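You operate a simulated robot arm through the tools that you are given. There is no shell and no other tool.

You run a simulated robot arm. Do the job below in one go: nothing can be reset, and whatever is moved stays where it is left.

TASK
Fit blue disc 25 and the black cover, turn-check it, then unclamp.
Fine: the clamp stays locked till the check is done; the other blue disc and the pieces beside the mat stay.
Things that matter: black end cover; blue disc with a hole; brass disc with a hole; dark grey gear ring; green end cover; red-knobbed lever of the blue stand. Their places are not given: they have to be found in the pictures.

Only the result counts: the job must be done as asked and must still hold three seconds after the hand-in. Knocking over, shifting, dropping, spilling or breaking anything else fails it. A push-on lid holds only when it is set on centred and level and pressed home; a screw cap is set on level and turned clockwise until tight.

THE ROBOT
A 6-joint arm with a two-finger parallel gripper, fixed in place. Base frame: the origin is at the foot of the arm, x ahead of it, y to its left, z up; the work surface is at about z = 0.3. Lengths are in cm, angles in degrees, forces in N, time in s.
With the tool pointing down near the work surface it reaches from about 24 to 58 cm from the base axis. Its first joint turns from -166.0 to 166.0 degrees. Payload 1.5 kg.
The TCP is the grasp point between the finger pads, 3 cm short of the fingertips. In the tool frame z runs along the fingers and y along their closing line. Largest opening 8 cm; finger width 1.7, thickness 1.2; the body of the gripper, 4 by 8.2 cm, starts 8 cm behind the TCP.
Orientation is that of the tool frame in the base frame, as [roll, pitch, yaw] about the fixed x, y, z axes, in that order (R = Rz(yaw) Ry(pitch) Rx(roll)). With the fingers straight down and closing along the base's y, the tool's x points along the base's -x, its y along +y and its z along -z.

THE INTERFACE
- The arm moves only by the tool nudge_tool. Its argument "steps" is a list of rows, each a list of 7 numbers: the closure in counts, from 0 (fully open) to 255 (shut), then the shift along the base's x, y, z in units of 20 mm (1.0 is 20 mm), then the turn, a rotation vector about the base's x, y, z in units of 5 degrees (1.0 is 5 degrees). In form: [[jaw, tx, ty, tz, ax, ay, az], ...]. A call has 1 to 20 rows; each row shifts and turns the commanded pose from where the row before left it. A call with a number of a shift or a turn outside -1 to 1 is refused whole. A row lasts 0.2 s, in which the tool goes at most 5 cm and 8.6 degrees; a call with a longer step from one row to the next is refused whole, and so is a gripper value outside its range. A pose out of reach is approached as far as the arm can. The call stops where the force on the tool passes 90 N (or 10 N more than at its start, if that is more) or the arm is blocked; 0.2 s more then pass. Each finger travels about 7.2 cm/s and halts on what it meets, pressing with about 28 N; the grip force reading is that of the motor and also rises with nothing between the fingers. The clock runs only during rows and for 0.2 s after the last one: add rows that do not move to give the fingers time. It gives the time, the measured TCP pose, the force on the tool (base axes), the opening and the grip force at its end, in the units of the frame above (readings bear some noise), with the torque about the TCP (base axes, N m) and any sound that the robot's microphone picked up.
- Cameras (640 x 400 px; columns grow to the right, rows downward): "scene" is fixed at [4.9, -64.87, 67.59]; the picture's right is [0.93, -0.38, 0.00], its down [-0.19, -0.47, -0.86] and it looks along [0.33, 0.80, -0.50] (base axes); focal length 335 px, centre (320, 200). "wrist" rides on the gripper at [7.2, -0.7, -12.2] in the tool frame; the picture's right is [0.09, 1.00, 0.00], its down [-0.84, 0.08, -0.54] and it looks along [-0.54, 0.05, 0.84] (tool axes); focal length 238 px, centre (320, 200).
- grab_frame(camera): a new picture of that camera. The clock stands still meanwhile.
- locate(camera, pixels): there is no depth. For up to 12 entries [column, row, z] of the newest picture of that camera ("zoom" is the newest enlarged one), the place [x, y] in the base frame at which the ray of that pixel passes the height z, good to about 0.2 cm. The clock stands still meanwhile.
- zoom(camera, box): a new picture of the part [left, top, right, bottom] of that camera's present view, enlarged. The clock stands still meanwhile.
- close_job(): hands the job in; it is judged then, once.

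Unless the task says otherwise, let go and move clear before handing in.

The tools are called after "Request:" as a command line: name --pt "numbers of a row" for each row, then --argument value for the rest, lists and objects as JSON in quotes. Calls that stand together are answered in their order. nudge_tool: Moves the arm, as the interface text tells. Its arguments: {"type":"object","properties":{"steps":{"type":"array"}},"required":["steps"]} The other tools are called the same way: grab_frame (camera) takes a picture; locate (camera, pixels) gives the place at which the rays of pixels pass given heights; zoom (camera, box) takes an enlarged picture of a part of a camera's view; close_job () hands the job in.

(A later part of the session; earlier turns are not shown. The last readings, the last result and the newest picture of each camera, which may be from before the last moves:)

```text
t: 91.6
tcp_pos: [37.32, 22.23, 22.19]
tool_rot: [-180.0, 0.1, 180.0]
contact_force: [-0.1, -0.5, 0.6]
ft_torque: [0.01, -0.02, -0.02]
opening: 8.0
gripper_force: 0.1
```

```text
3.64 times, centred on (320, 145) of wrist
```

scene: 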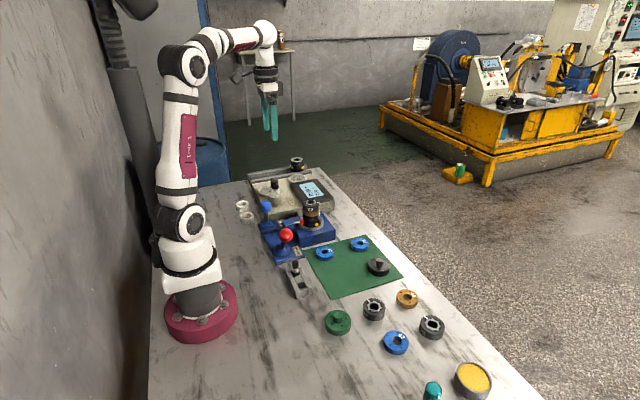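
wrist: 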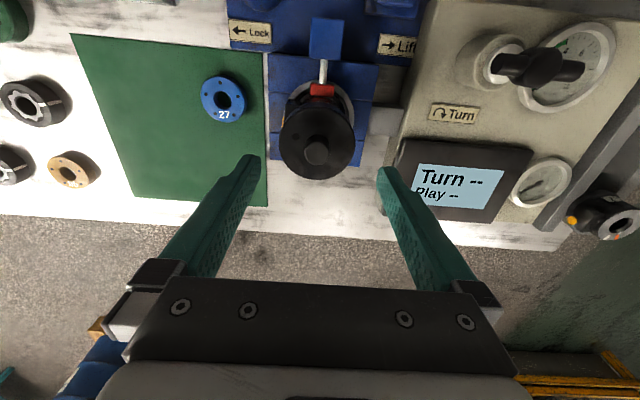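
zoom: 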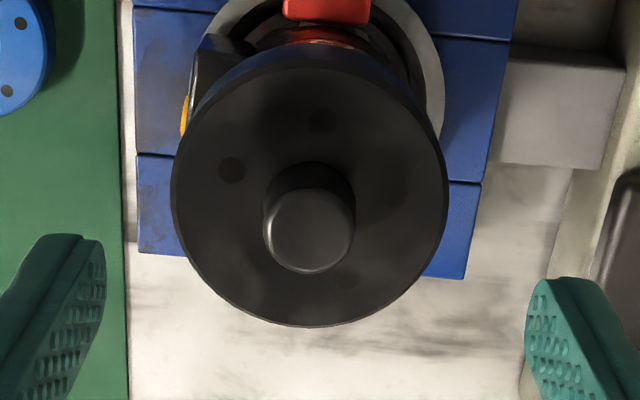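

The cover sits level and centred with about 0.8 cm of the disc showing. Wrist offsets say I should shift about -0.1 in x and -0.2 in y to be over the knob. I'll do that, close the fingers, and look before pressing down.

Request:
nudge_tool --pt "60 -0.05 -0.1 0.2 0 0 0" --pt "130 0 0 0 0 0 0" --pt "200 0 0 0 0 0 0" --pt "255 0 0 0 0 0 0" --pt "255 0 0 0 0 0 0" --pt "255 0 0 0 0 0 0"

Request:
grab_frame --camera "wrist"

Request:
zoom --camera "scene" --box '[290, 165, 340, 215]'

```text
t: 93.0
tcp_pos: [37.17, 21.86, 22.62]
tool_rot: [180.0, 0.0, 179.9]
contact_force: [0.6, 0.3, 0.1]
ft_torque: [0.03, 0.0, -0.02]
opening: 0.03
gripper_force: 21.2
```

```text
taken
```

wrist: 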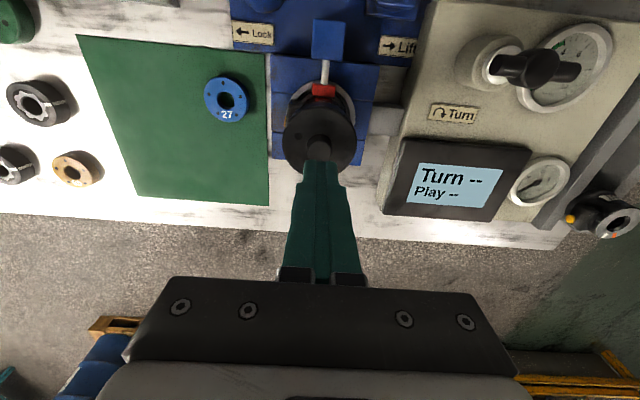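

```text
8.00 times, centred on (315, 190) of scene
```

zoom: 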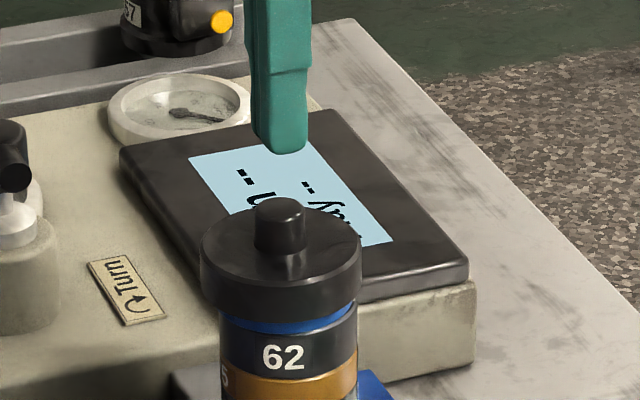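

The closed fingers line up over the knob: finger centre at 281 versus knob at 279 in the zoom. I'll lower towards the knob and then press in small steps.

Request:
nudge_tool --pt "255 0 0 -0.4 0 0 0" --pt "255 0 0 -0.3 0 0 0" --pt "255 0 0 -0.1 0 0 0" --pt "255 0 0 0 0 0 0"

Request:
zoom --camera "scene" --box '[290, 170, 340, 220]'

Request:
zoom --camera "wrist" --box '[270, 90, 370, 190]'

```text
t: 94.0
tcp_pos: [37.24, 21.84, 20.99]
tool_rot: [180.0, 0.1, 180.0]
contact_force: [0.3, 0.0, -1.5]
ft_torque: [-0.01, -0.03, 0.02]
opening: 0.0
gripper_force: 21.2
```

```text
8.00 times, centred on (315, 195) of scene
```

zoom: 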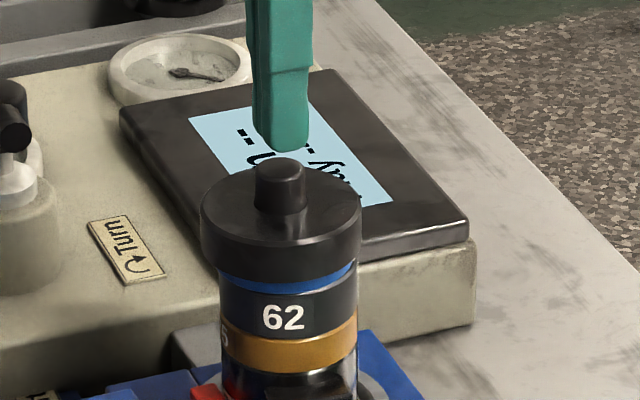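

```text
4.00 times, centred on (320, 140) of wrist
```

zoom: 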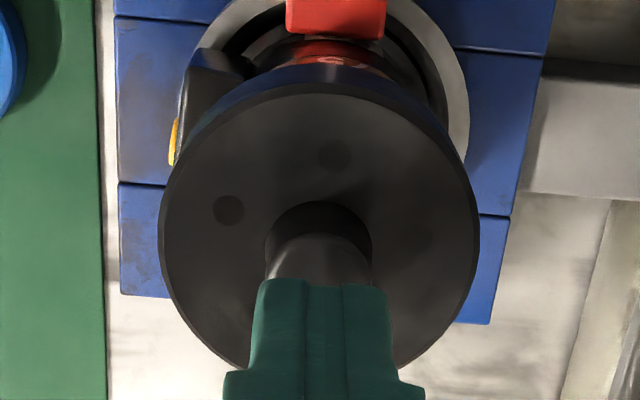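

The fingertips are just above the knob and centred on it. I'll press down in 1 mm steps and watch for the force and any click.

Request:
nudge_tool --pt "255 0 0 -0.1 0 0 0" --pt "255 0 0 -0.05 0 0 0" --pt "255 0 0 -0.05 0 0 0" --pt "255 0 0 -0.05 0 0 0" --pt "255 0 0 0 0 0 0"

```text
t: 95.2
tcp_pos: [37.07, 21.78, 20.5]
tool_rot: [-180.0, 0.0, 179.9]
contact_force: [0.4, -0.1, -0.1]
ft_torque: [-0.04, 0.0, -0.02]
opening: 0.0
gripper_force: 21.3
```

Request:
nudge_tool --pt "255 0.04 0.03 -0.05 0 0 0" --pt "255 0 0 -0.05 0 0 0" --pt "255 0 0 -0.05 0 0 0" --pt "255 0 0 0 0 0 0"

Request:
zoom --camera "scene" --box '[290, 170, 340, 220]'

```text
t: 96.2
tcp_pos: [37.14, 21.78, 20.2]
tool_rot: [-180.0, 0.2, 180.0]
contact_force: [-0.8, -0.6, -0.3]
ft_torque: [-0.02, 0.04, 0.01]
opening: 0.01
gripper_force: 21.7
```

```text
8.00 times, centred on (315, 195) of scene
```

zoom: 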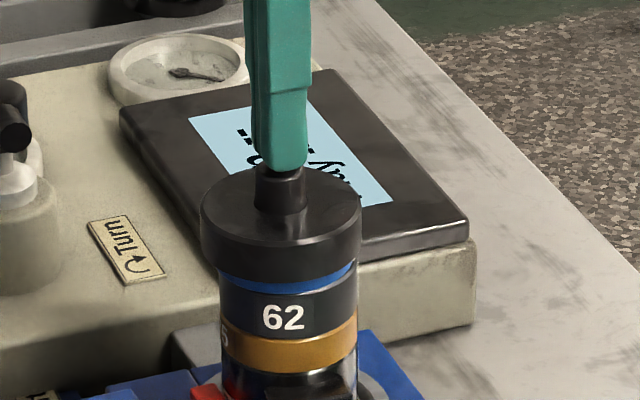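

The tips are about to meet the knob. I'll continue pressing down.

Request:
nudge_tool --pt "255 0.03 0.03 -0.05 0 0 0" --pt "255 0 0 -0.05 0 0 0" --pt "255 0 0 -0.05 0 0 0" --pt "255 0 0 -0.05 0 0 0" --pt "255 0 0 0 0 0 0"

```text
t: 97.4
tcp_pos: [37.26, 22.0, 19.89]
tool_rot: [180.0, 0.2, 179.9]
contact_force: [-6.3, -3.6, 18.8]
ft_torque: [-0.11, 0.3, -0.02]
opening: 0.0
gripper_force: 21.4
```

Contact with the knob at z≈19.9 with 19 N. I'll press harder in small steps, up to the safe limit.

Request:
nudge_tool --pt "255 0 0 -0.05 0 0 0" --pt "255 0 0 -0.05 0 0 0" --pt "255 0 0 -0.05 0 0 0" --pt "255 0 0 0 0 0 0" --pt "255 0 0 0 0 0 0"

Request:
zoom --camera "scene" --box '[298, 188, 326, 212]'

```text
t: 98.3
tcp_pos: [37.27, 21.92, 19.88]
tool_rot: [179.6, 0.3, 179.8]
contact_force: [-3.2, -0.6, 11.0]
ft_torque: [-0.05, 0.2, -0.04]
opening: 0.02
gripper_force: 21.2
stopped in row 4: the force on the tool passed its limit at 91 N (the readings are from after the stop); the commanded pose is now the measured one
```

```text
16.00 times, centred on (312, 200) of scene
```

zoom: 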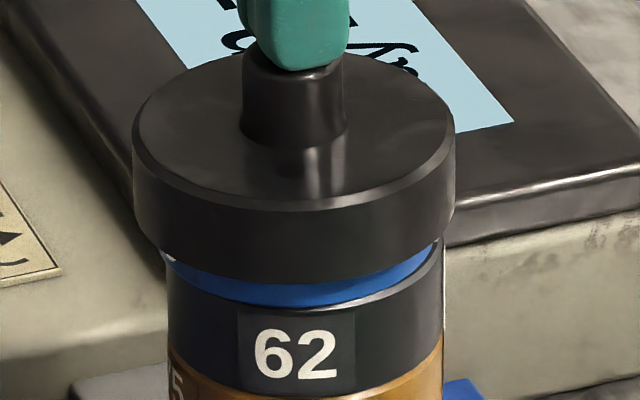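

The press reached 91 N with no further travel, so the cover is at its stop, still level. In this zoom, the cover's centre (about 294) looks slightly to the left of ring 62's centre (about 304), so I'll rise and check the centring carefully.

Request:
nudge_tool --pt "255 0 0 0.5 0 0 0" --pt "255 0 0 1 0 0 0" --pt "255 0 0 1 0 0 0" --pt "150 0 0 0.5 0 0 0" --pt "0 0 0 0 0 0 0" --pt "0 0 0 0 0 0 0" --pt "0 0 0 0 0 0 0"

Request:
zoom --camera "scene" --box '[300, 185, 324, 225]'

Request:
zoom --camera "scene" --box '[298, 180, 326, 212]'

Request:
zoom --camera "wrist" --box '[260, 80, 380, 190]'

```text
t: 99.9
tcp_pos: [37.37, 21.9, 25.77]
tool_rot: [179.7, 0.3, 179.8]
contact_force: [0.0, 0.3, 0.5]
ft_torque: [0.0, 0.0, -0.01]
opening: 8.01
gripper_force: 0.1
```

```text
10.00 times, centred on (312, 205) of scene
```

zoom: 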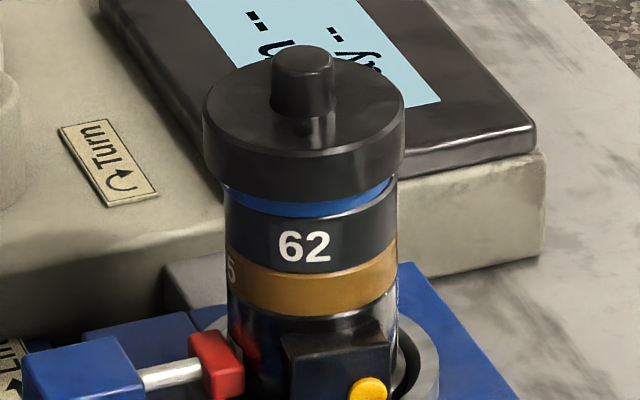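

```text
12.50 times, centred on (312, 196) of scene
```

zoom: 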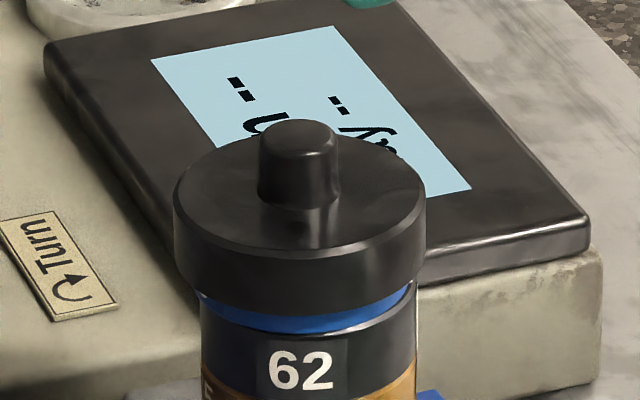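

```text
3.64 times, centred on (320, 135) of wrist
```

zoom: 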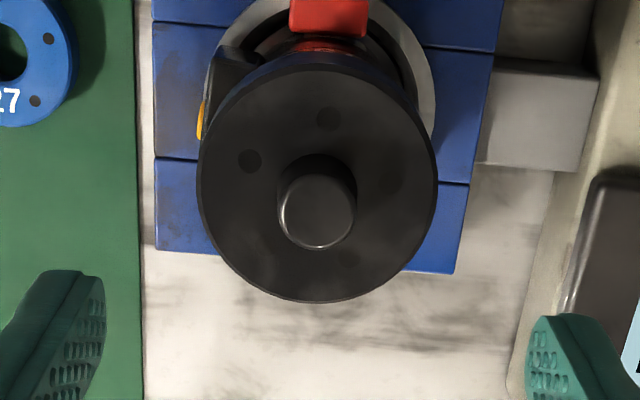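

In the 10x zoom, the disc and cover (219–391 and 203–405) sit about 0.17 cm left of ring 62 (224–397), mostly along -x. To get the y component too, I'll look at the stack from the -x side with the wrist camera.

Request:
nudge_tool --pt "0 -0.94 0 0 0 0 0" --pt "0 -0.94 0 0 0 0 0" --pt "0 -0.94 0 -0.5 0 0 0" --pt "0 -0.94 0 -0.8 0 0 0" --pt "0 -0.94 0 -0.9 0 0 0" --pt "0 0 0 -0.9 0 0 0" --pt "0 0 0 -0.8 0 0 0" --pt "0 0 0 0 0 0 0"

Request:
grab_frame --camera "wrist"

Request:
zoom --camera "wrist" --box '[270, 90, 370, 190]'

```text
t: 101.7
tcp_pos: [27.7, 22.22, 17.99]
tool_rot: [179.7, 0.3, 179.8]
contact_force: [-0.7, 0.3, 0.7]
ft_torque: [0.03, 0.01, -0.02]
opening: 8.0
gripper_force: 0.0
```

```text
taken
```

wrist: 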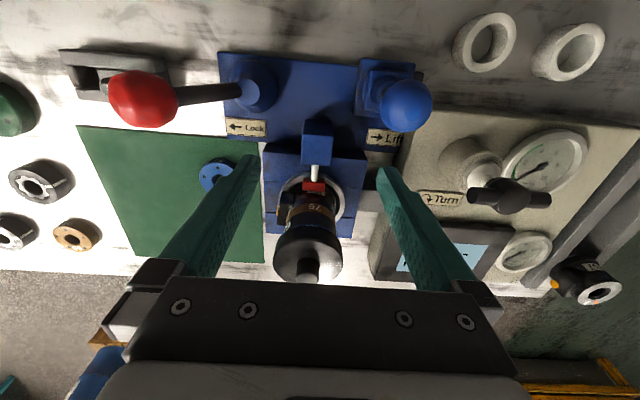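

```text
4.00 times, centred on (320, 140) of wrist
```

zoom: 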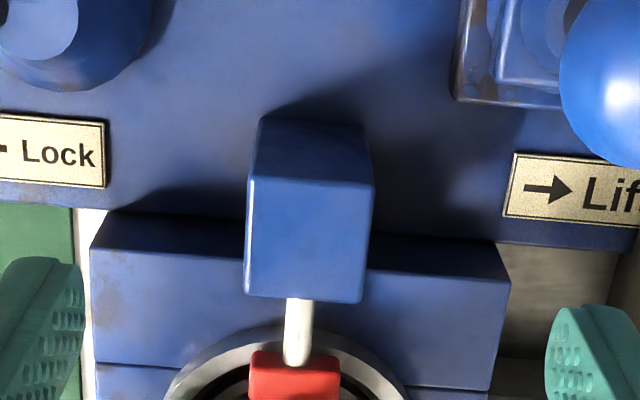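

The stack side is visible at wrist (305,225). I'll zoom there to compare the cover, disc, ring and body edges.

Request:
zoom --camera "wrist" --box '[260, 175, 360, 285]'

Request:
zoom --camera "wrist" --box '[270, 190, 350, 250]'

```text
3.64 times, centred on (310, 230) of wrist
```

zoom: 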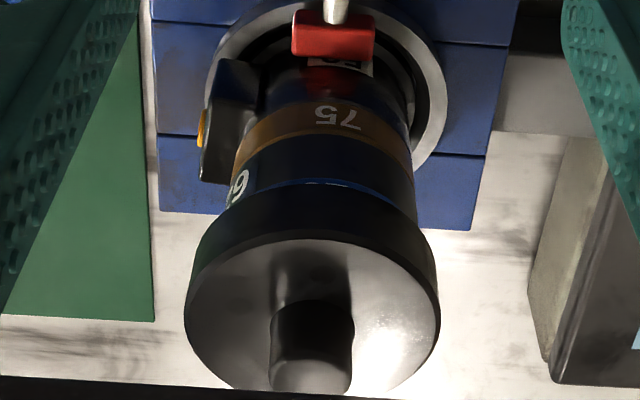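

```text
6.67 times, centred on (310, 220) of wrist
```

zoom: 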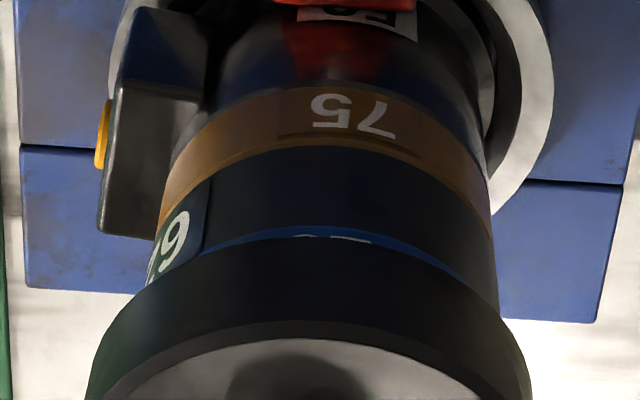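

From the -x side, the cover, ring and body line up in y within about 0.2 mm, and the cover is level. The small offset is within the shaft's own clearance, so I'll move on and let the check show the fit. I'll look at the tester's T-handle, which triangulates near (29.3, 37.2, 14.3).

Request:
nudge_tool --pt "0 0 0 1 0 0 0" --pt "0 0 0 1 0 0 0" --pt "0 0 0 1 0 0 0" --pt "0 -0.1 0.92 0 0 0 0" --pt "0 -0.1 0.92 0 0 0 0" --pt "0 -0.1 0.92 0 0 0 0" --pt "0 -0.1 0.92 0 0 0 0" --pt "0 -0.1 0.92 0 0 0 0" --pt "0 -0.1 0.92 0 0 0 0" --pt "0 -0.1 0.92 0 0 0 0" --pt "0 -0.1 0.92 0 0 0 0" --pt "0 0 0 0 0 0 0"

Request:
grab_frame --camera "wrist"

Request:
zoom --camera "scene" --box '[255, 160, 345, 220]'

```text
t: 104.3
tcp_pos: [26.45, 36.64, 24.21]
tool_rot: [179.7, 0.3, 179.7]
contact_force: [0.0, 0.0, -0.2]
ft_torque: [0.01, -0.02, 0.03]
opening: 8.01
gripper_force: 0.0
```

```text
taken
```

wrist: 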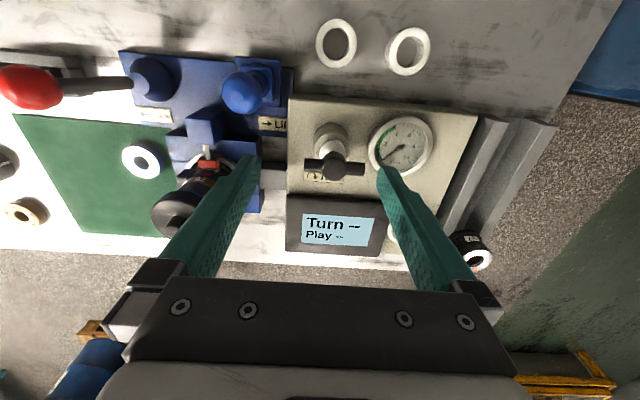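

```text
6.67 times, centred on (300, 190) of scene
```

zoom: 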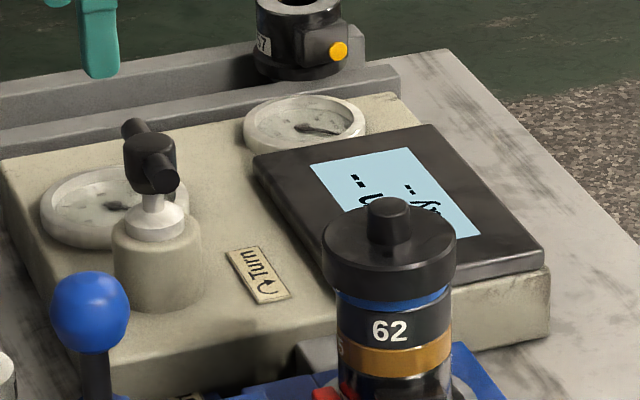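

The T-handle's bar is at wrist (334,166) and lies nearly along y. I'll zoom in on both views for its exact position and shape.

Request:
zoom --camera "wrist" --box '[280, 110, 390, 210]'

Request:
zoom --camera "scene" --box '[255, 165, 305, 215]'

```text
4.00 times, centred on (335, 160) of wrist
```

zoom: 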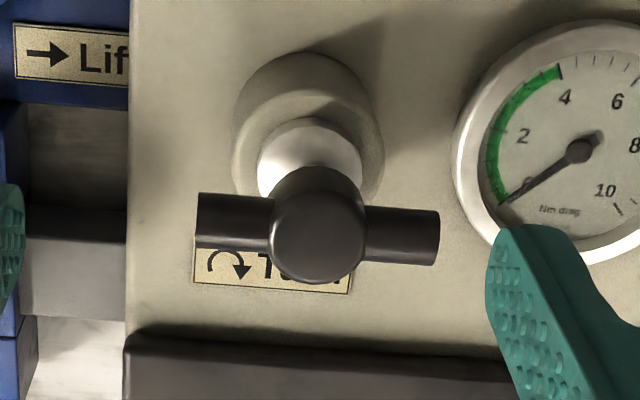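

```text
8.00 times, centred on (280, 190) of scene
```

zoom: 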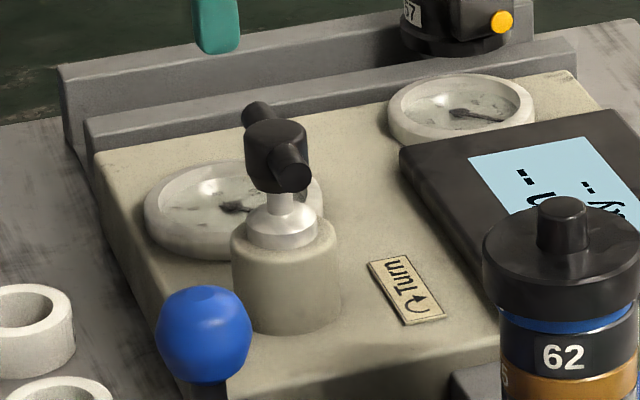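

The hub top triangulates to about (29.7, 38.4, 14.3). It is about 2.4 cm across with a 6 cm crossbar along y, and the label arrow is clockwise. I'll move over it and check alignment before engaging it spanner-style.

Request:
nudge_tool --pt "0 0.55 0.3 -0.2 0 0 0" --pt "0 0.55 0.3 -0.5 0 0 0" --pt "0 0.52 0.28 -0.6 0 0 0" --pt "0 0 0 -0.5 0 0 0" --pt "0 0 0 0 0 0 0" --pt "0 0 0 0 0 0 0"

Request:
zoom --camera "wrist" --box '[260, 80, 380, 200]'

Request:
zoom --camera "scene" --box '[245, 155, 305, 205]'

```text
t: 105.7
tcp_pos: [29.51, 38.43, 20.42]
tool_rot: [179.7, 0.3, 179.8]
contact_force: [0.2, 0.3, 0.2]
ft_torque: [-0.02, 0.0, 0.0]
opening: 8.01
gripper_force: 0.0
```

```text
3.33 times, centred on (320, 140) of wrist
```

zoom: 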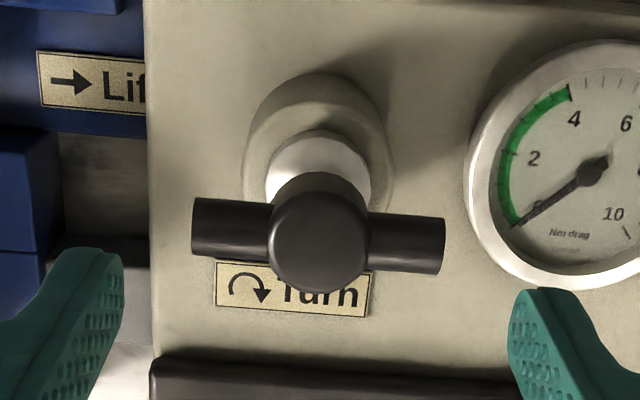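

```text
8.00 times, centred on (275, 180) of scene
```

zoom: 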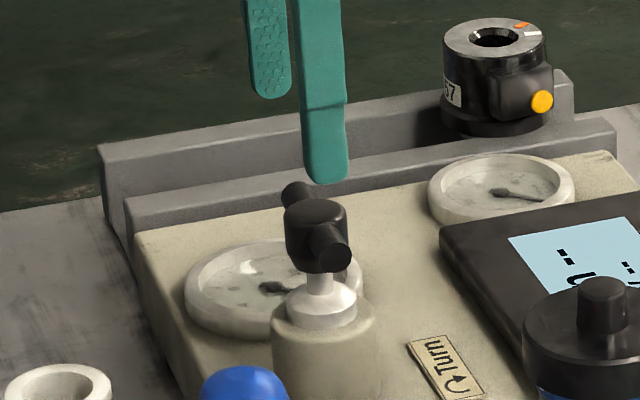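

The hub top centre is at wrist (320,155), close to zero offset, and the gauge beside it reads "Nm drag". I'll turn the tool +50° so that the fingers straddle the bar, and set a 4.2 cm opening.

Request:
nudge_tool --pt "0 0.07 0 0 0 0 1" --pt "60 0 0 0 0 0 1" --pt "121 0 0 0 0 0 1" --pt "121 0 0 0 0 0 1" --pt "121 0 0 0 0 0 1" --pt "121 0 0 0 0 0 1" --pt "121 0 0 0 0 0 1" --pt "121 0 0 0 0 0 1" --pt "121 0 0 0 0 0 1" --pt "121 0 0 0 0 0 1" --pt "121 0 0 0 0 0 0"

Request:
grab_frame --camera "wrist"

Request:
zoom --camera "scene" --box '[245, 155, 305, 205]'

```text
t: 108.1
tcp_pos: [29.52, 38.5, 20.36]
tool_rot: [179.7, 0.3, -130.0]
contact_force: [-0.1, -0.1, -0.7]
ft_torque: [-0.04, 0.01, 0.04]
opening: 4.19
gripper_force: 0.1
```

```text
taken
```

wrist: 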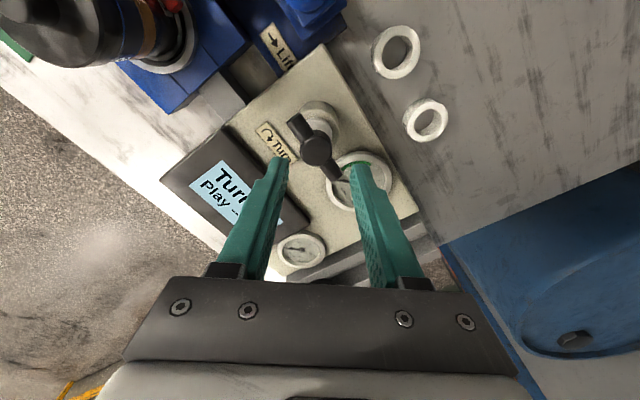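

```text
8.00 times, centred on (275, 180) of scene
```

zoom: 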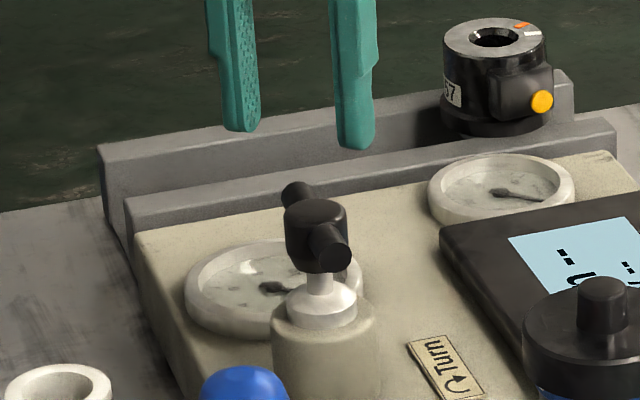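

The fingers now straddle the hub at wrist (275,165) and (365,170), with the bar running between them from (300,122) to (335,178). I'll zoom to fine-centre on the hub before lowering.

Request:
zoom --camera "wrist" --box '[260, 90, 380, 200]'

```text
3.64 times, centred on (320, 145) of wrist
```

zoom: 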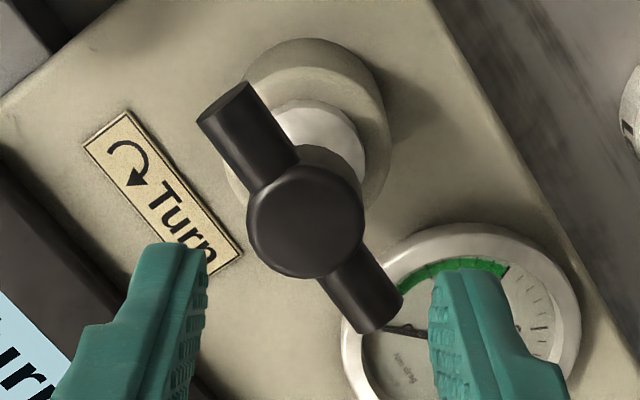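

The hub centre appears a few millimetres off in this rotated view, partly because the tool kept a 0.4° tilt from the earlier force stop. I'll correct the tilt and shift towards the hub, then re-check.

Request:
nudge_tool --pt "121 0.1 -0.08 0 -0.085 0 0" --pt "121 0 0 0 0 0 0" --pt "121 0 0 0 0 0 0"

Request:
zoom --camera "wrist" --box '[260, 90, 380, 200]'

Request:
zoom --camera "scene" --box '[245, 155, 305, 205]'

```text
t: 108.9
tcp_pos: [29.83, 38.39, 20.36]
tool_rot: [-180.0, 0.0, -130.3]
contact_force: [-1.5, -0.1, 0.5]
ft_torque: [0.0, 0.01, 0.02]
opening: 4.21
gripper_force: 0.1
```

```text
3.64 times, centred on (320, 145) of wrist
```

zoom: 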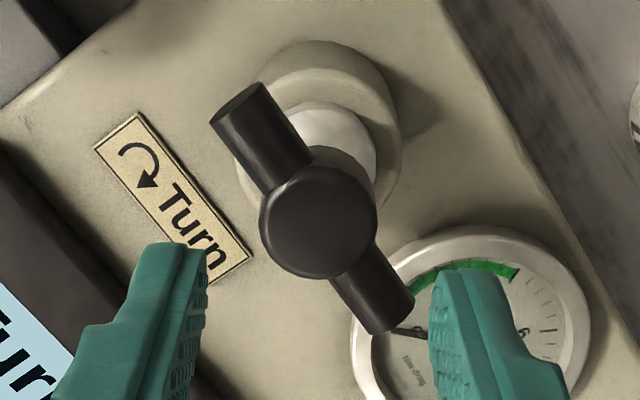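

```text
8.00 times, centred on (275, 180) of scene
```

zoom: 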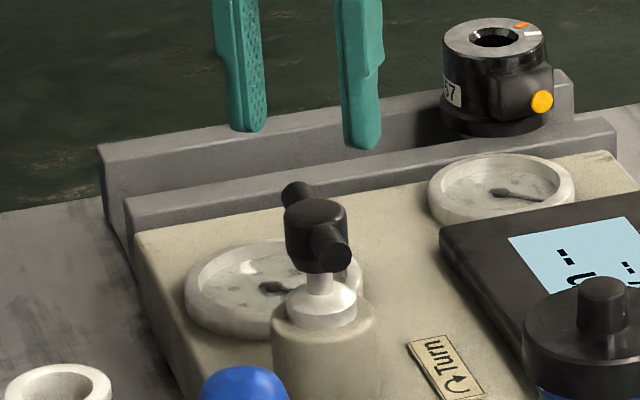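

The hub is now at wrist (319,151), centred well within the 0.9 cm radial clearance. I'll lower partway and check the straddle in both views.

Request:
nudge_tool --pt "121 0.04 0 -0.6 0 0 0" --pt "121 0 0 -0.6 0 0 0" --pt "121 0 0 -0.4 0 0 0" --pt "121 0 0 0 0 0 0"

Request:
zoom --camera "wrist" --box '[250, 90, 390, 220]'

Request:
zoom --camera "scene" --box '[245, 155, 305, 205]'

```text
t: 109.9
tcp_pos: [29.69, 38.22, 17.18]
tool_rot: [-180.0, 0.0, -130.2]
contact_force: [-0.7, 0.3, 0.2]
ft_torque: [0.01, 0.0, 0.0]
opening: 4.19
gripper_force: 0.1
```

```text
3.08 times, centred on (320, 155) of wrist
```

zoom: 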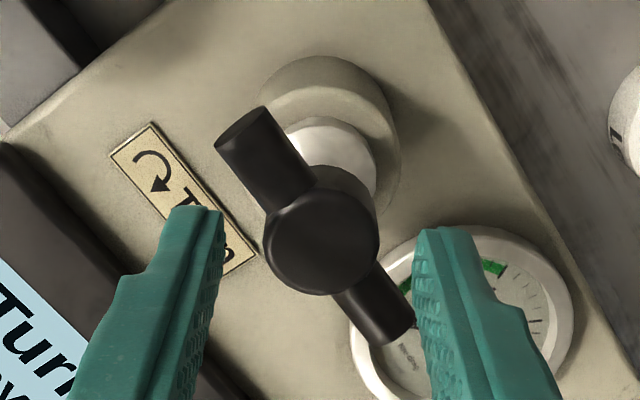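

```text
8.00 times, centred on (275, 180) of scene
```

zoom: 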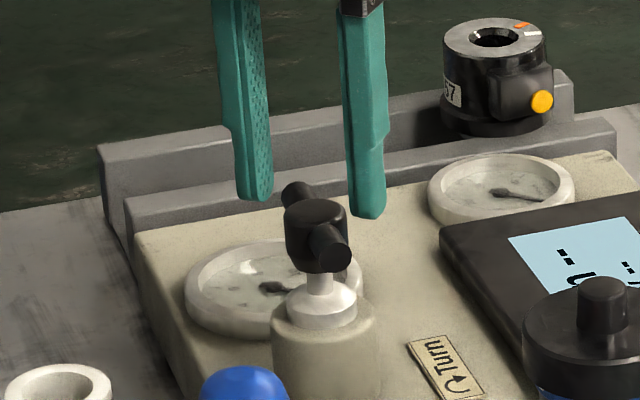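

The hub is centred between the fingers: zoom (322,240) with the finger midpoint near 318. I'll lower the tips beside the bar and check forces.

Request:
nudge_tool --pt "121 0 0 -0.4 0 0 0" --pt "121 0 0 -0.4 0 0 0" --pt "121 0 0 0 0 0 0"

Request:
zoom --camera "scene" --box '[245, 155, 305, 205]'

Request:
zoom --camera "wrist" --box '[250, 90, 390, 220]'

```text
t: 110.7
tcp_pos: [29.84, 38.3, 15.76]
tool_rot: [-180.0, 0.0, -130.2]
contact_force: [-0.3, -0.8, 0.1]
ft_torque: [-0.02, -0.01, 0.03]
opening: 4.21
gripper_force: 0.1
```

```text
8.00 times, centred on (275, 180) of scene
```

zoom: 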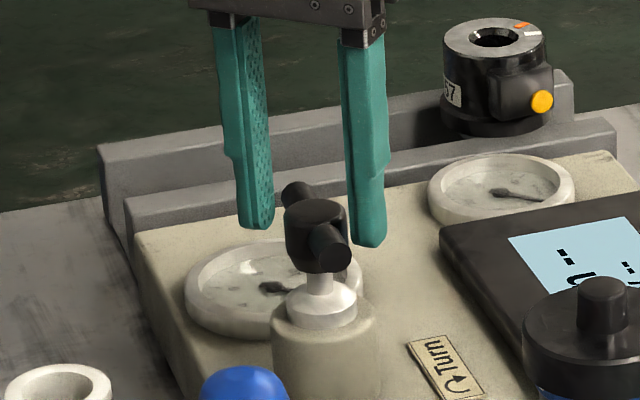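

```text
3.08 times, centred on (320, 155) of wrist
```

zoom: 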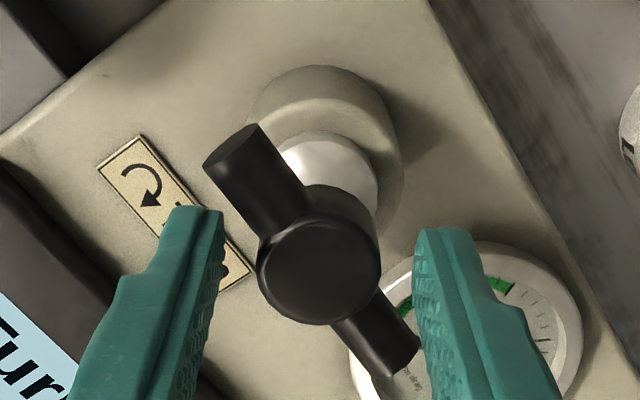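

The tips are alongside the bar with no contact. I'll lower 4 mm more and begin turning clockwise in 5° steps, watching torque and sound.

Request:
nudge_tool --pt "121 0 0 -0.2 0 0 0" --pt "121 0 0 0 0 0 -1" --pt "121 0 0 0 0 0 -1" --pt "121 0 0 0 0 0 -1" --pt "121 0 0 0 0 0 -1" --pt "121 0 0 0 0 0 0"

Request:
zoom --camera "wrist" --box '[250, 90, 390, 220]'

Request:
zoom --camera "scene" --box '[255, 160, 345, 220]'

```text
t: 112.1
tcp_pos: [29.86, 38.29, 15.15]
tool_rot: [-179.9, 0.0, -150.2]
contact_force: [1.7, -0.8, -0.2]
ft_torque: [-0.02, -0.05, 0.03]
opening: 4.3
gripper_force: 0.7
```

```text
3.08 times, centred on (320, 155) of wrist
```

zoom: 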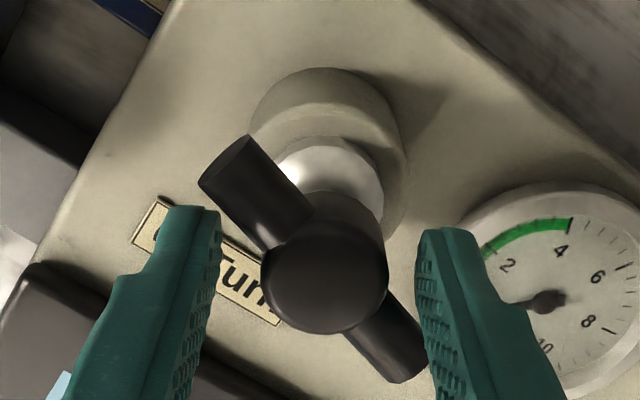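

```text
6.67 times, centred on (300, 190) of scene
```

zoom: 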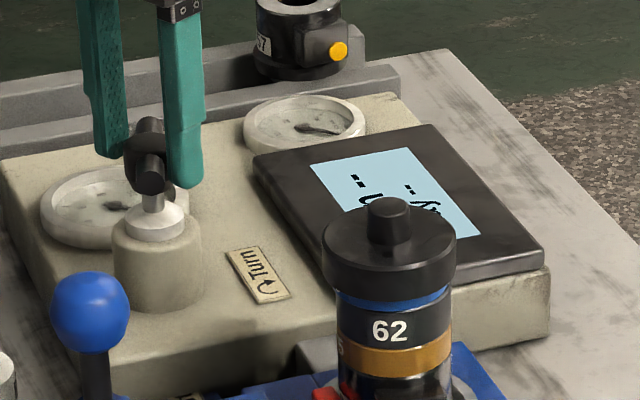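

The bar is already turning with the fingers, since its angle in the tool view is unchanged, and the force is low. I'll keep turning clockwise.

Request:
nudge_tool --pt "121 0 0 0 0 0 -1" --pt "121 0 0 0 0 0 -1" --pt "121 0 0 0 0 0 -1" --pt "121 0 0 0 0 0 -1" --pt "121 0 0 0 0 0 -1" --pt "121 0 0 0 0 0 -1" --pt "121 0 0 0 0 0 -1" --pt "121 0 0 0 0 0 -1" --pt "121 0 0 0 0 0 -1" --pt "121 0 0 0 0 0 -1" --pt "121 0 0 0 0 0 -1" --pt "121 0 0 0 0 0 -1"

Request:
grab_frame --camera "wrist"

Request:
zoom --camera "scene" --box '[255, 160, 345, 220]'

```text
t: 114.7
tcp_pos: [30.04, 38.35, 15.22]
tool_rot: [180.0, -0.1, 149.8]
contact_force: [-1.3, 1.9, 0.5]
ft_torque: [-0.01, 0.02, 0.03]
opening: 4.29
gripper_force: 1.2
```

```text
taken
```

wrist: 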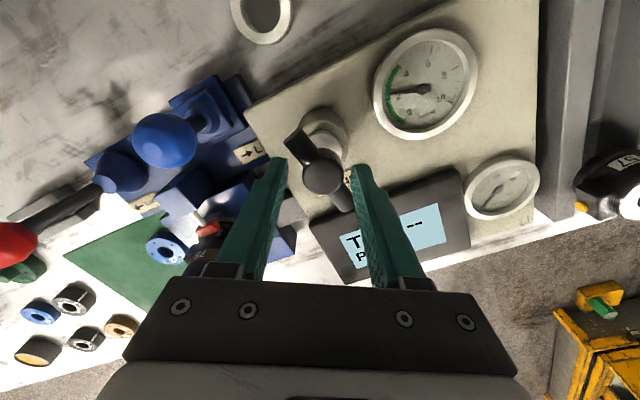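

```text
6.67 times, centred on (300, 190) of scene
```

zoom: 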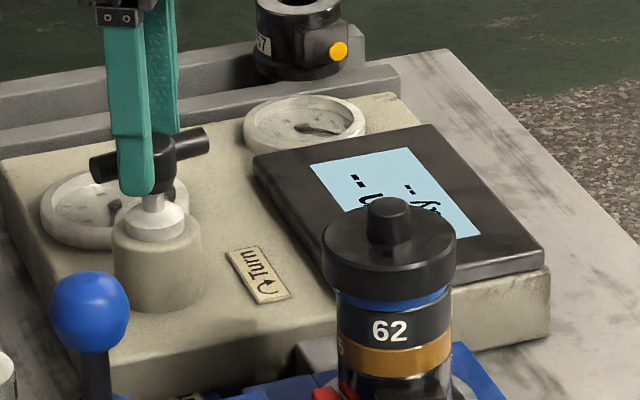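

The handle has turned about 60–65°, and the drag needle moved to the green zone around 1 Nm. The display still shows "--", so I'll keep turning clockwise.

Request:
nudge_tool --pt "121 0 0 0 0 0 -1" --pt "121 0 0 0 0 0 -1" --pt "121 0 0 0 0 0 -1" --pt "121 0 0 0 0 0 -1" --pt "121 0 0 0 0 0 -1" --pt "121 0 0 0 0 0 -1" --pt "121 0 0 0 0 0 -1" --pt "121 0 0 0 0 0 -1" --pt "121 0 0 0 0 0 -1" --pt "121 0 0 0 0 0 -1" --pt "121 0 0 0 0 0 -1" --pt "121 0 0 0 0 0 -1"

Request:
grab_frame --camera "wrist"

Request:
zoom --camera "scene" --box '[255, 160, 345, 220]'

```text
t: 117.3
tcp_pos: [30.0, 38.33, 15.21]
tool_rot: [180.0, 0.0, 89.7]
contact_force: [0.6, 0.3, -0.8]
ft_torque: [0.06, -0.01, 0.01]
opening: 4.25
gripper_force: 0.9
```

```text
taken
```

wrist: 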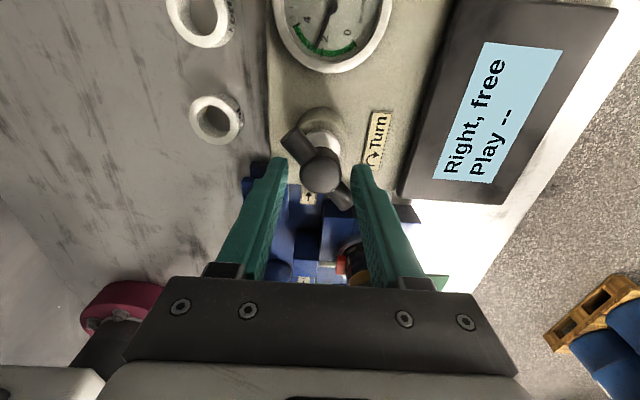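

```text
6.67 times, centred on (300, 190) of scene
```

zoom: 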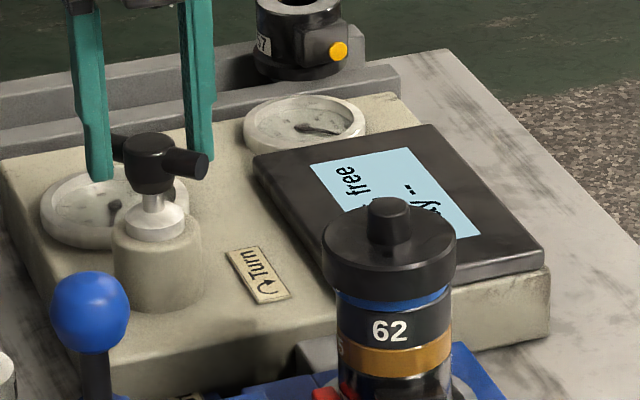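

The display now reads "Right, free", so the turn registered, with "Play --" on the second line. I'll zoom in to read it exactly, along with the gauges.

Request:
zoom --camera "wrist" --box '[390, 10, 620, 210]'

Request:
zoom --camera "wrist" --box '[260, 0, 400, 90]'

Request:
zoom --camera "scene" --box '[290, 170, 340, 220]'

```text
2.00 times, centred on (505, 110) of wrist
```

zoom: 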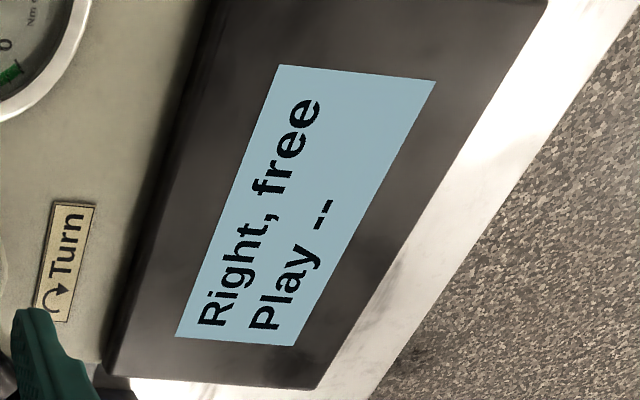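

```text
4.44 times, centred on (330, 45) of wrist
```

zoom: 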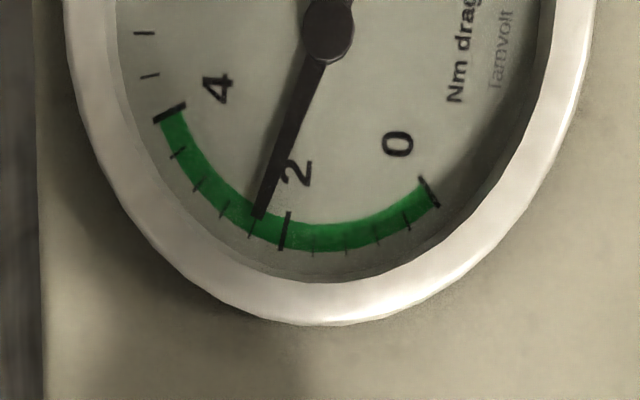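

```text
8.00 times, centred on (315, 195) of scene
```

zoom: 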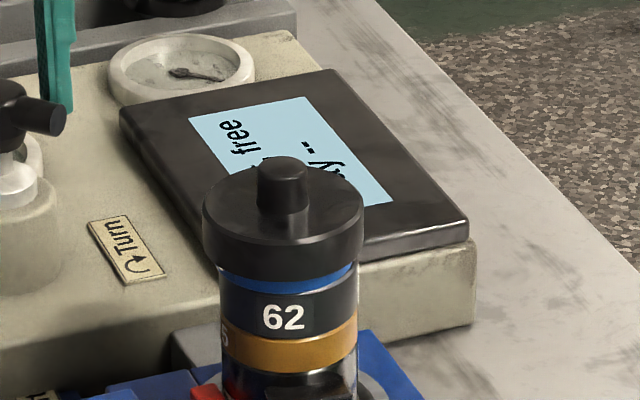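

The drag gauge reads about 2.4 Nm, in the green, and the display confirms "Right, free", so the turn-check is done. I'll back off slightly, lift clear of the handle, and turn the tool back towards yaw 180°.

Request:
nudge_tool --pt "121 0 0 0 0 0 1" --pt "121 0 0 0 0 0 0" --pt "121 0 0 0.5 0 0 0" --pt "121 0 0 1 0 0 0" --pt "121 0 0 1 0 0 0" --pt "121 0 0 1 0 0 0" --pt "121 0 0 0 0 0 1" --pt "121 0 0 0 0 0 1" --pt "121 0 0 0 0 0 1" --pt "121 0 0 0 0 0 1" --pt "121 0 0 0 0 0 1" --pt "121 0 0 0 0 0 1" --pt "121 0 0 0 0 0 1" --pt "121 0 0 0 0 0 1" --pt "121 0 0 0 0 0 1" --pt "121 0 0 0 0 0 1" --pt "121 0 0 0 0 0 1" --pt "121 0 0 0 0 0 1"

Request:
nudge_tool --pt "200 0 0 0 0 0 1" --pt "255 0 0 0 0 0 1" --pt "255 0 0 0 0 0 1" --pt "255 0 0 0 0 0 1" --pt "255 0 0 0 0 0 1" --pt "255 0 0 0.5 0 0 0" --pt "255 0 0 1 0 0 0" --pt "255 0 0 0 0 0 0"

Request:
grab_frame --camera "wrist"

Request:
grab_frame --camera "scene"

```text
t: 121.1
tcp_pos: [29.99, 38.31, 22.21]
tool_rot: [180.0, 0.0, 154.9]
contact_force: [0.4, -0.2, 0.2]
ft_torque: [-0.02, 0.0, -0.03]
opening: 4.19
gripper_force: 0.1
```

```text
t: 122.9
tcp_pos: [29.85, 38.31, 25.24]
tool_rot: [-180.0, 0.0, 179.9]
contact_force: [-0.1, -0.5, 0.1]
ft_torque: [0.0, -0.01, 0.0]
opening: 0.03
gripper_force: 20.6
```

```text
taken
```

wrist: 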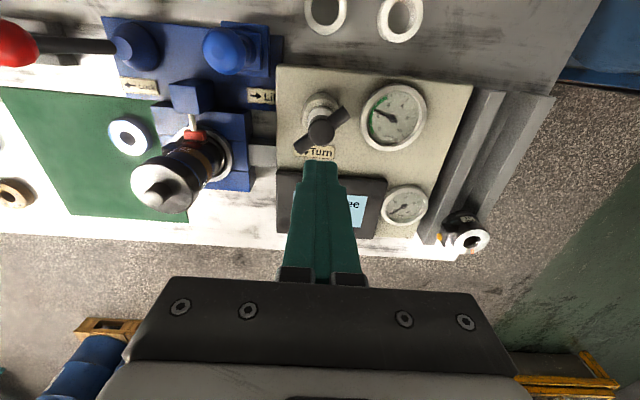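

```text
taken
```

scene: 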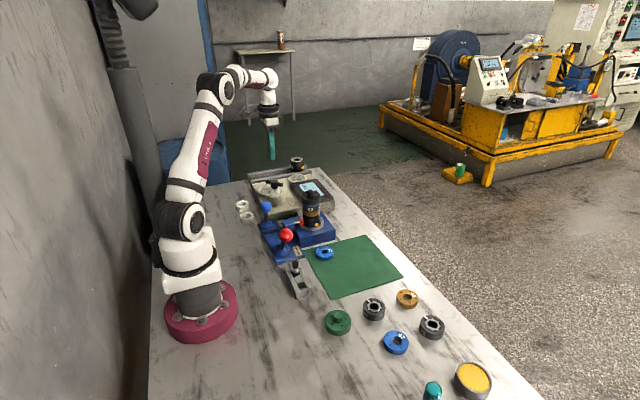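

The tool is clear and back at yaw 180°, and the stack and lever look unchanged. I'll now travel high to the -y side of the red lever, staying well above everything.

Request:
nudge_tool --pt "255 -0.14 -0.98 0 0 0 0" --pt "255 -0.14 -0.98 0 0 0 0" --pt "255 -0.14 -0.98 0 0 0 0" --pt "255 -0.14 -0.98 0 0 0 0" --pt "255 -0.14 -0.98 0 0 0 0" --pt "255 -0.14 -0.98 0 0 0 0" --pt "255 -0.14 -0.98 0 0 0 0" --pt "255 -0.14 -0.98 0 0 0 0" --pt "255 -0.14 -0.98 0 0 0 0" --pt "255 -0.14 -0.98 0 0 0 0" --pt "255 -0.14 -0.98 0 0 0 0" --pt "255 -0.14 -0.98 0 0 0 0" --pt "255 -0.14 -0.98 0 0 0 0" --pt "255 -0.14 -0.98 0 0 0 0" --pt "255 -0.14 -0.98 0 0 0 0" --pt "255 -0.14 -0.98 0 0 0 0" --pt "255 -0.14 -0.98 0 0 0 0" --pt "255 0 0 0 0 0 0"

Request:
grab_frame --camera "wrist"

Request:
zoom --camera "scene" --box '[240, 180, 350, 300]'

```text
t: 126.7
tcp_pos: [25.19, 4.85, 25.21]
tool_rot: [180.0, 0.0, 179.7]
contact_force: [0.2, 1.1, -0.8]
ft_torque: [0.0, 0.01, 0.03]
opening: 0.0
gripper_force: 21.4
```

```text
taken
```

wrist: 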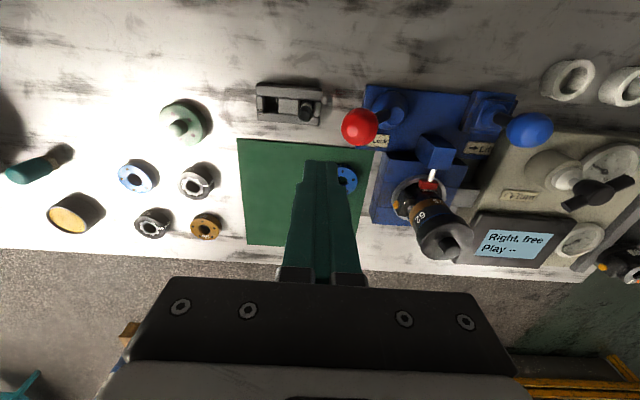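

```text
3.33 times, centred on (295, 240) of scene
```

zoom: 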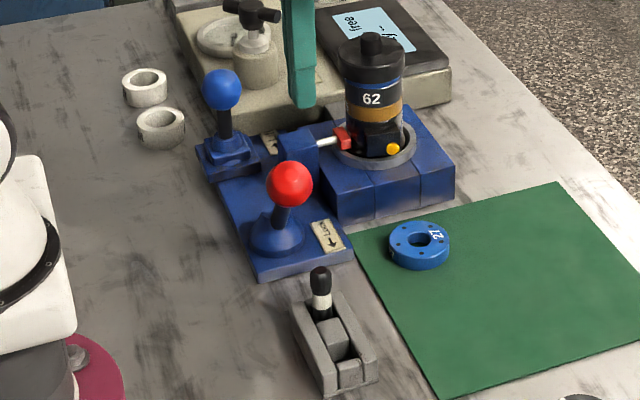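

The knob is at wrist (360,127), consistent with (24.9, 9.1, 11.6) and about 4 cm across, and the display still shows "Right, free". I'll descend with closed fingers at y≈4.5, staying above the grey toggle's pin (z≈7).

Request:
nudge_tool --pt "255 -0.17 -0.15 -0.3 0 0 0" --pt "255 0 0 -1 0 0 0" --pt "255 0 0 -1 0 0 0" --pt "255 0 0 -1 0 0 0" --pt "255 0 0 -1 0 0 0" --pt "255 0 0 -1 0 0 0" --pt "255 0 0 -0.7 0 0 0" --pt "255 0 0 0 0 0 0"

Request:
grab_frame --camera "wrist"

Request:
zoom --camera "scene" --box '[250, 190, 350, 290]'

```text
t: 128.5
tcp_pos: [25.06, 4.67, 13.34]
tool_rot: [179.9, -0.1, 179.8]
contact_force: [0.2, -0.3, 0.0]
ft_torque: [0.01, -0.01, 0.02]
opening: 0.01
gripper_force: 21.5
```

```text
taken
```

wrist: 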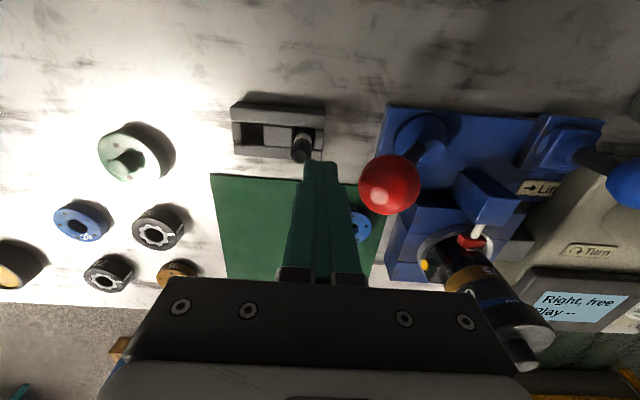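

```text
4.00 times, centred on (300, 240) of scene
```

zoom: 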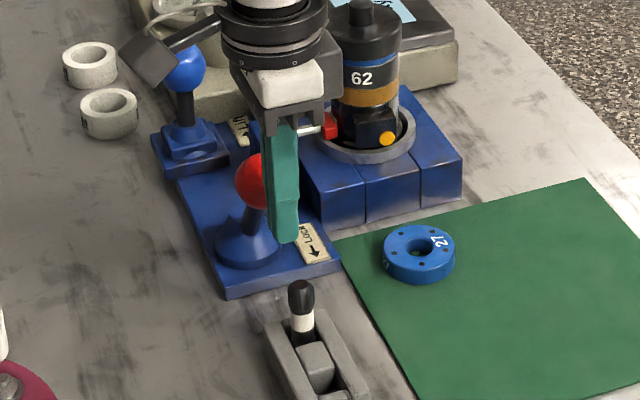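

The closed fingers are beside the knob, gap at wrist columns 340–358, with tips above the toggle pin. I'll push the knob towards +y, away from "Lock", in small steps.

Request:
nudge_tool --pt "255 0 0.4 0 0 0 0" --pt "255 0 0.3 0 0 0 0" --pt "255 0 0.3 0 0 0 0" --pt "255 0 0.3 0 0 0 0" --pt "255 0 0 0 0 0 0"

Request:
grab_frame --camera "wrist"

```text
t: 129.7
tcp_pos: [25.04, 7.19, 13.39]
tool_rot: [-179.9, 0.0, 179.9]
contact_force: [3.9, -7.4, 7.0]
ft_torque: [-0.03, -0.05, -0.03]
opening: 0.01
gripper_force: 21.2
```

```text
taken
```

wrist: 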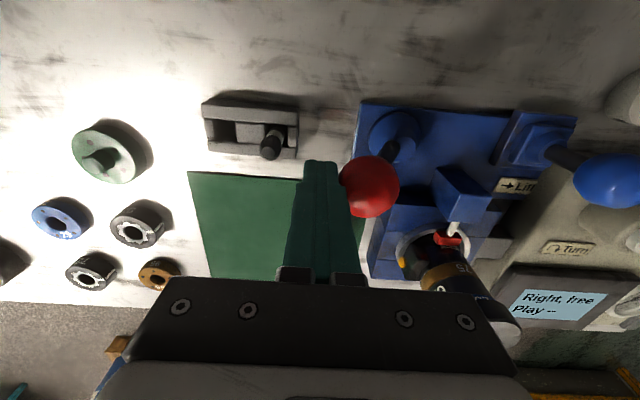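

Contact made, at about 7 N, and the knob is starting to move with the fingers. I'll continue pushing towards +y.

Request:
nudge_tool --pt "255 0 0.3 0 0 0 0" --pt "255 0 0.3 0 0 0 0" --pt "255 0 0.3 0 0 0 0" --pt "255 0 0.3 0 0 0 0" --pt "255 0 0.3 0 0 0 0" --pt "255 0 0.3 0 0 0 0" --pt "255 0 0 0 0 0 0"

Request:
grab_frame --camera "wrist"

Request:
zoom --camera "scene" --box '[250, 190, 350, 290]'

```text
t: 131.3
tcp_pos: [24.83, 10.91, 13.17]
tool_rot: [179.9, 0.0, 179.8]
contact_force: [-0.1, 0.1, 0.3]
ft_torque: [0.02, 0.01, 0.0]
opening: 0.0
gripper_force: 21.2
```

```text
taken
```

wrist: 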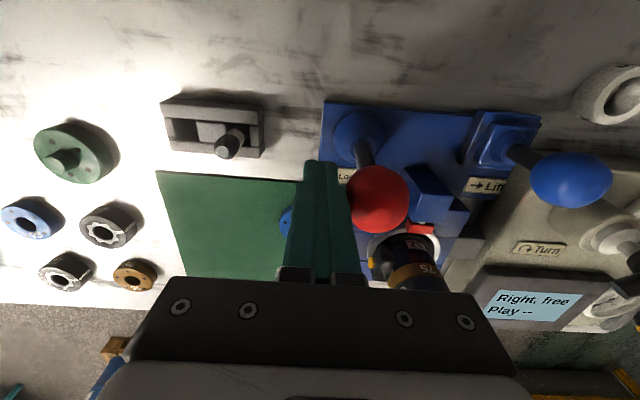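

```text
4.00 times, centred on (300, 240) of scene
```

zoom: 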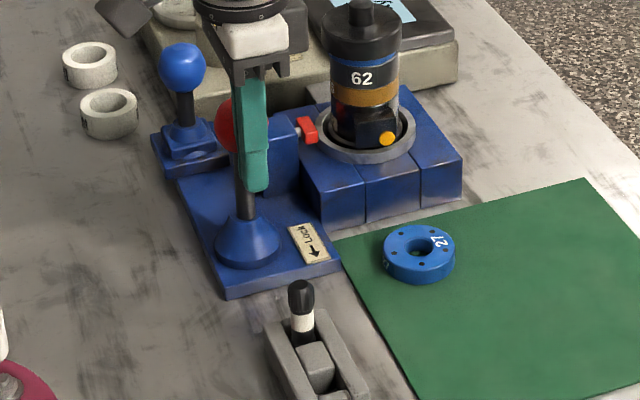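

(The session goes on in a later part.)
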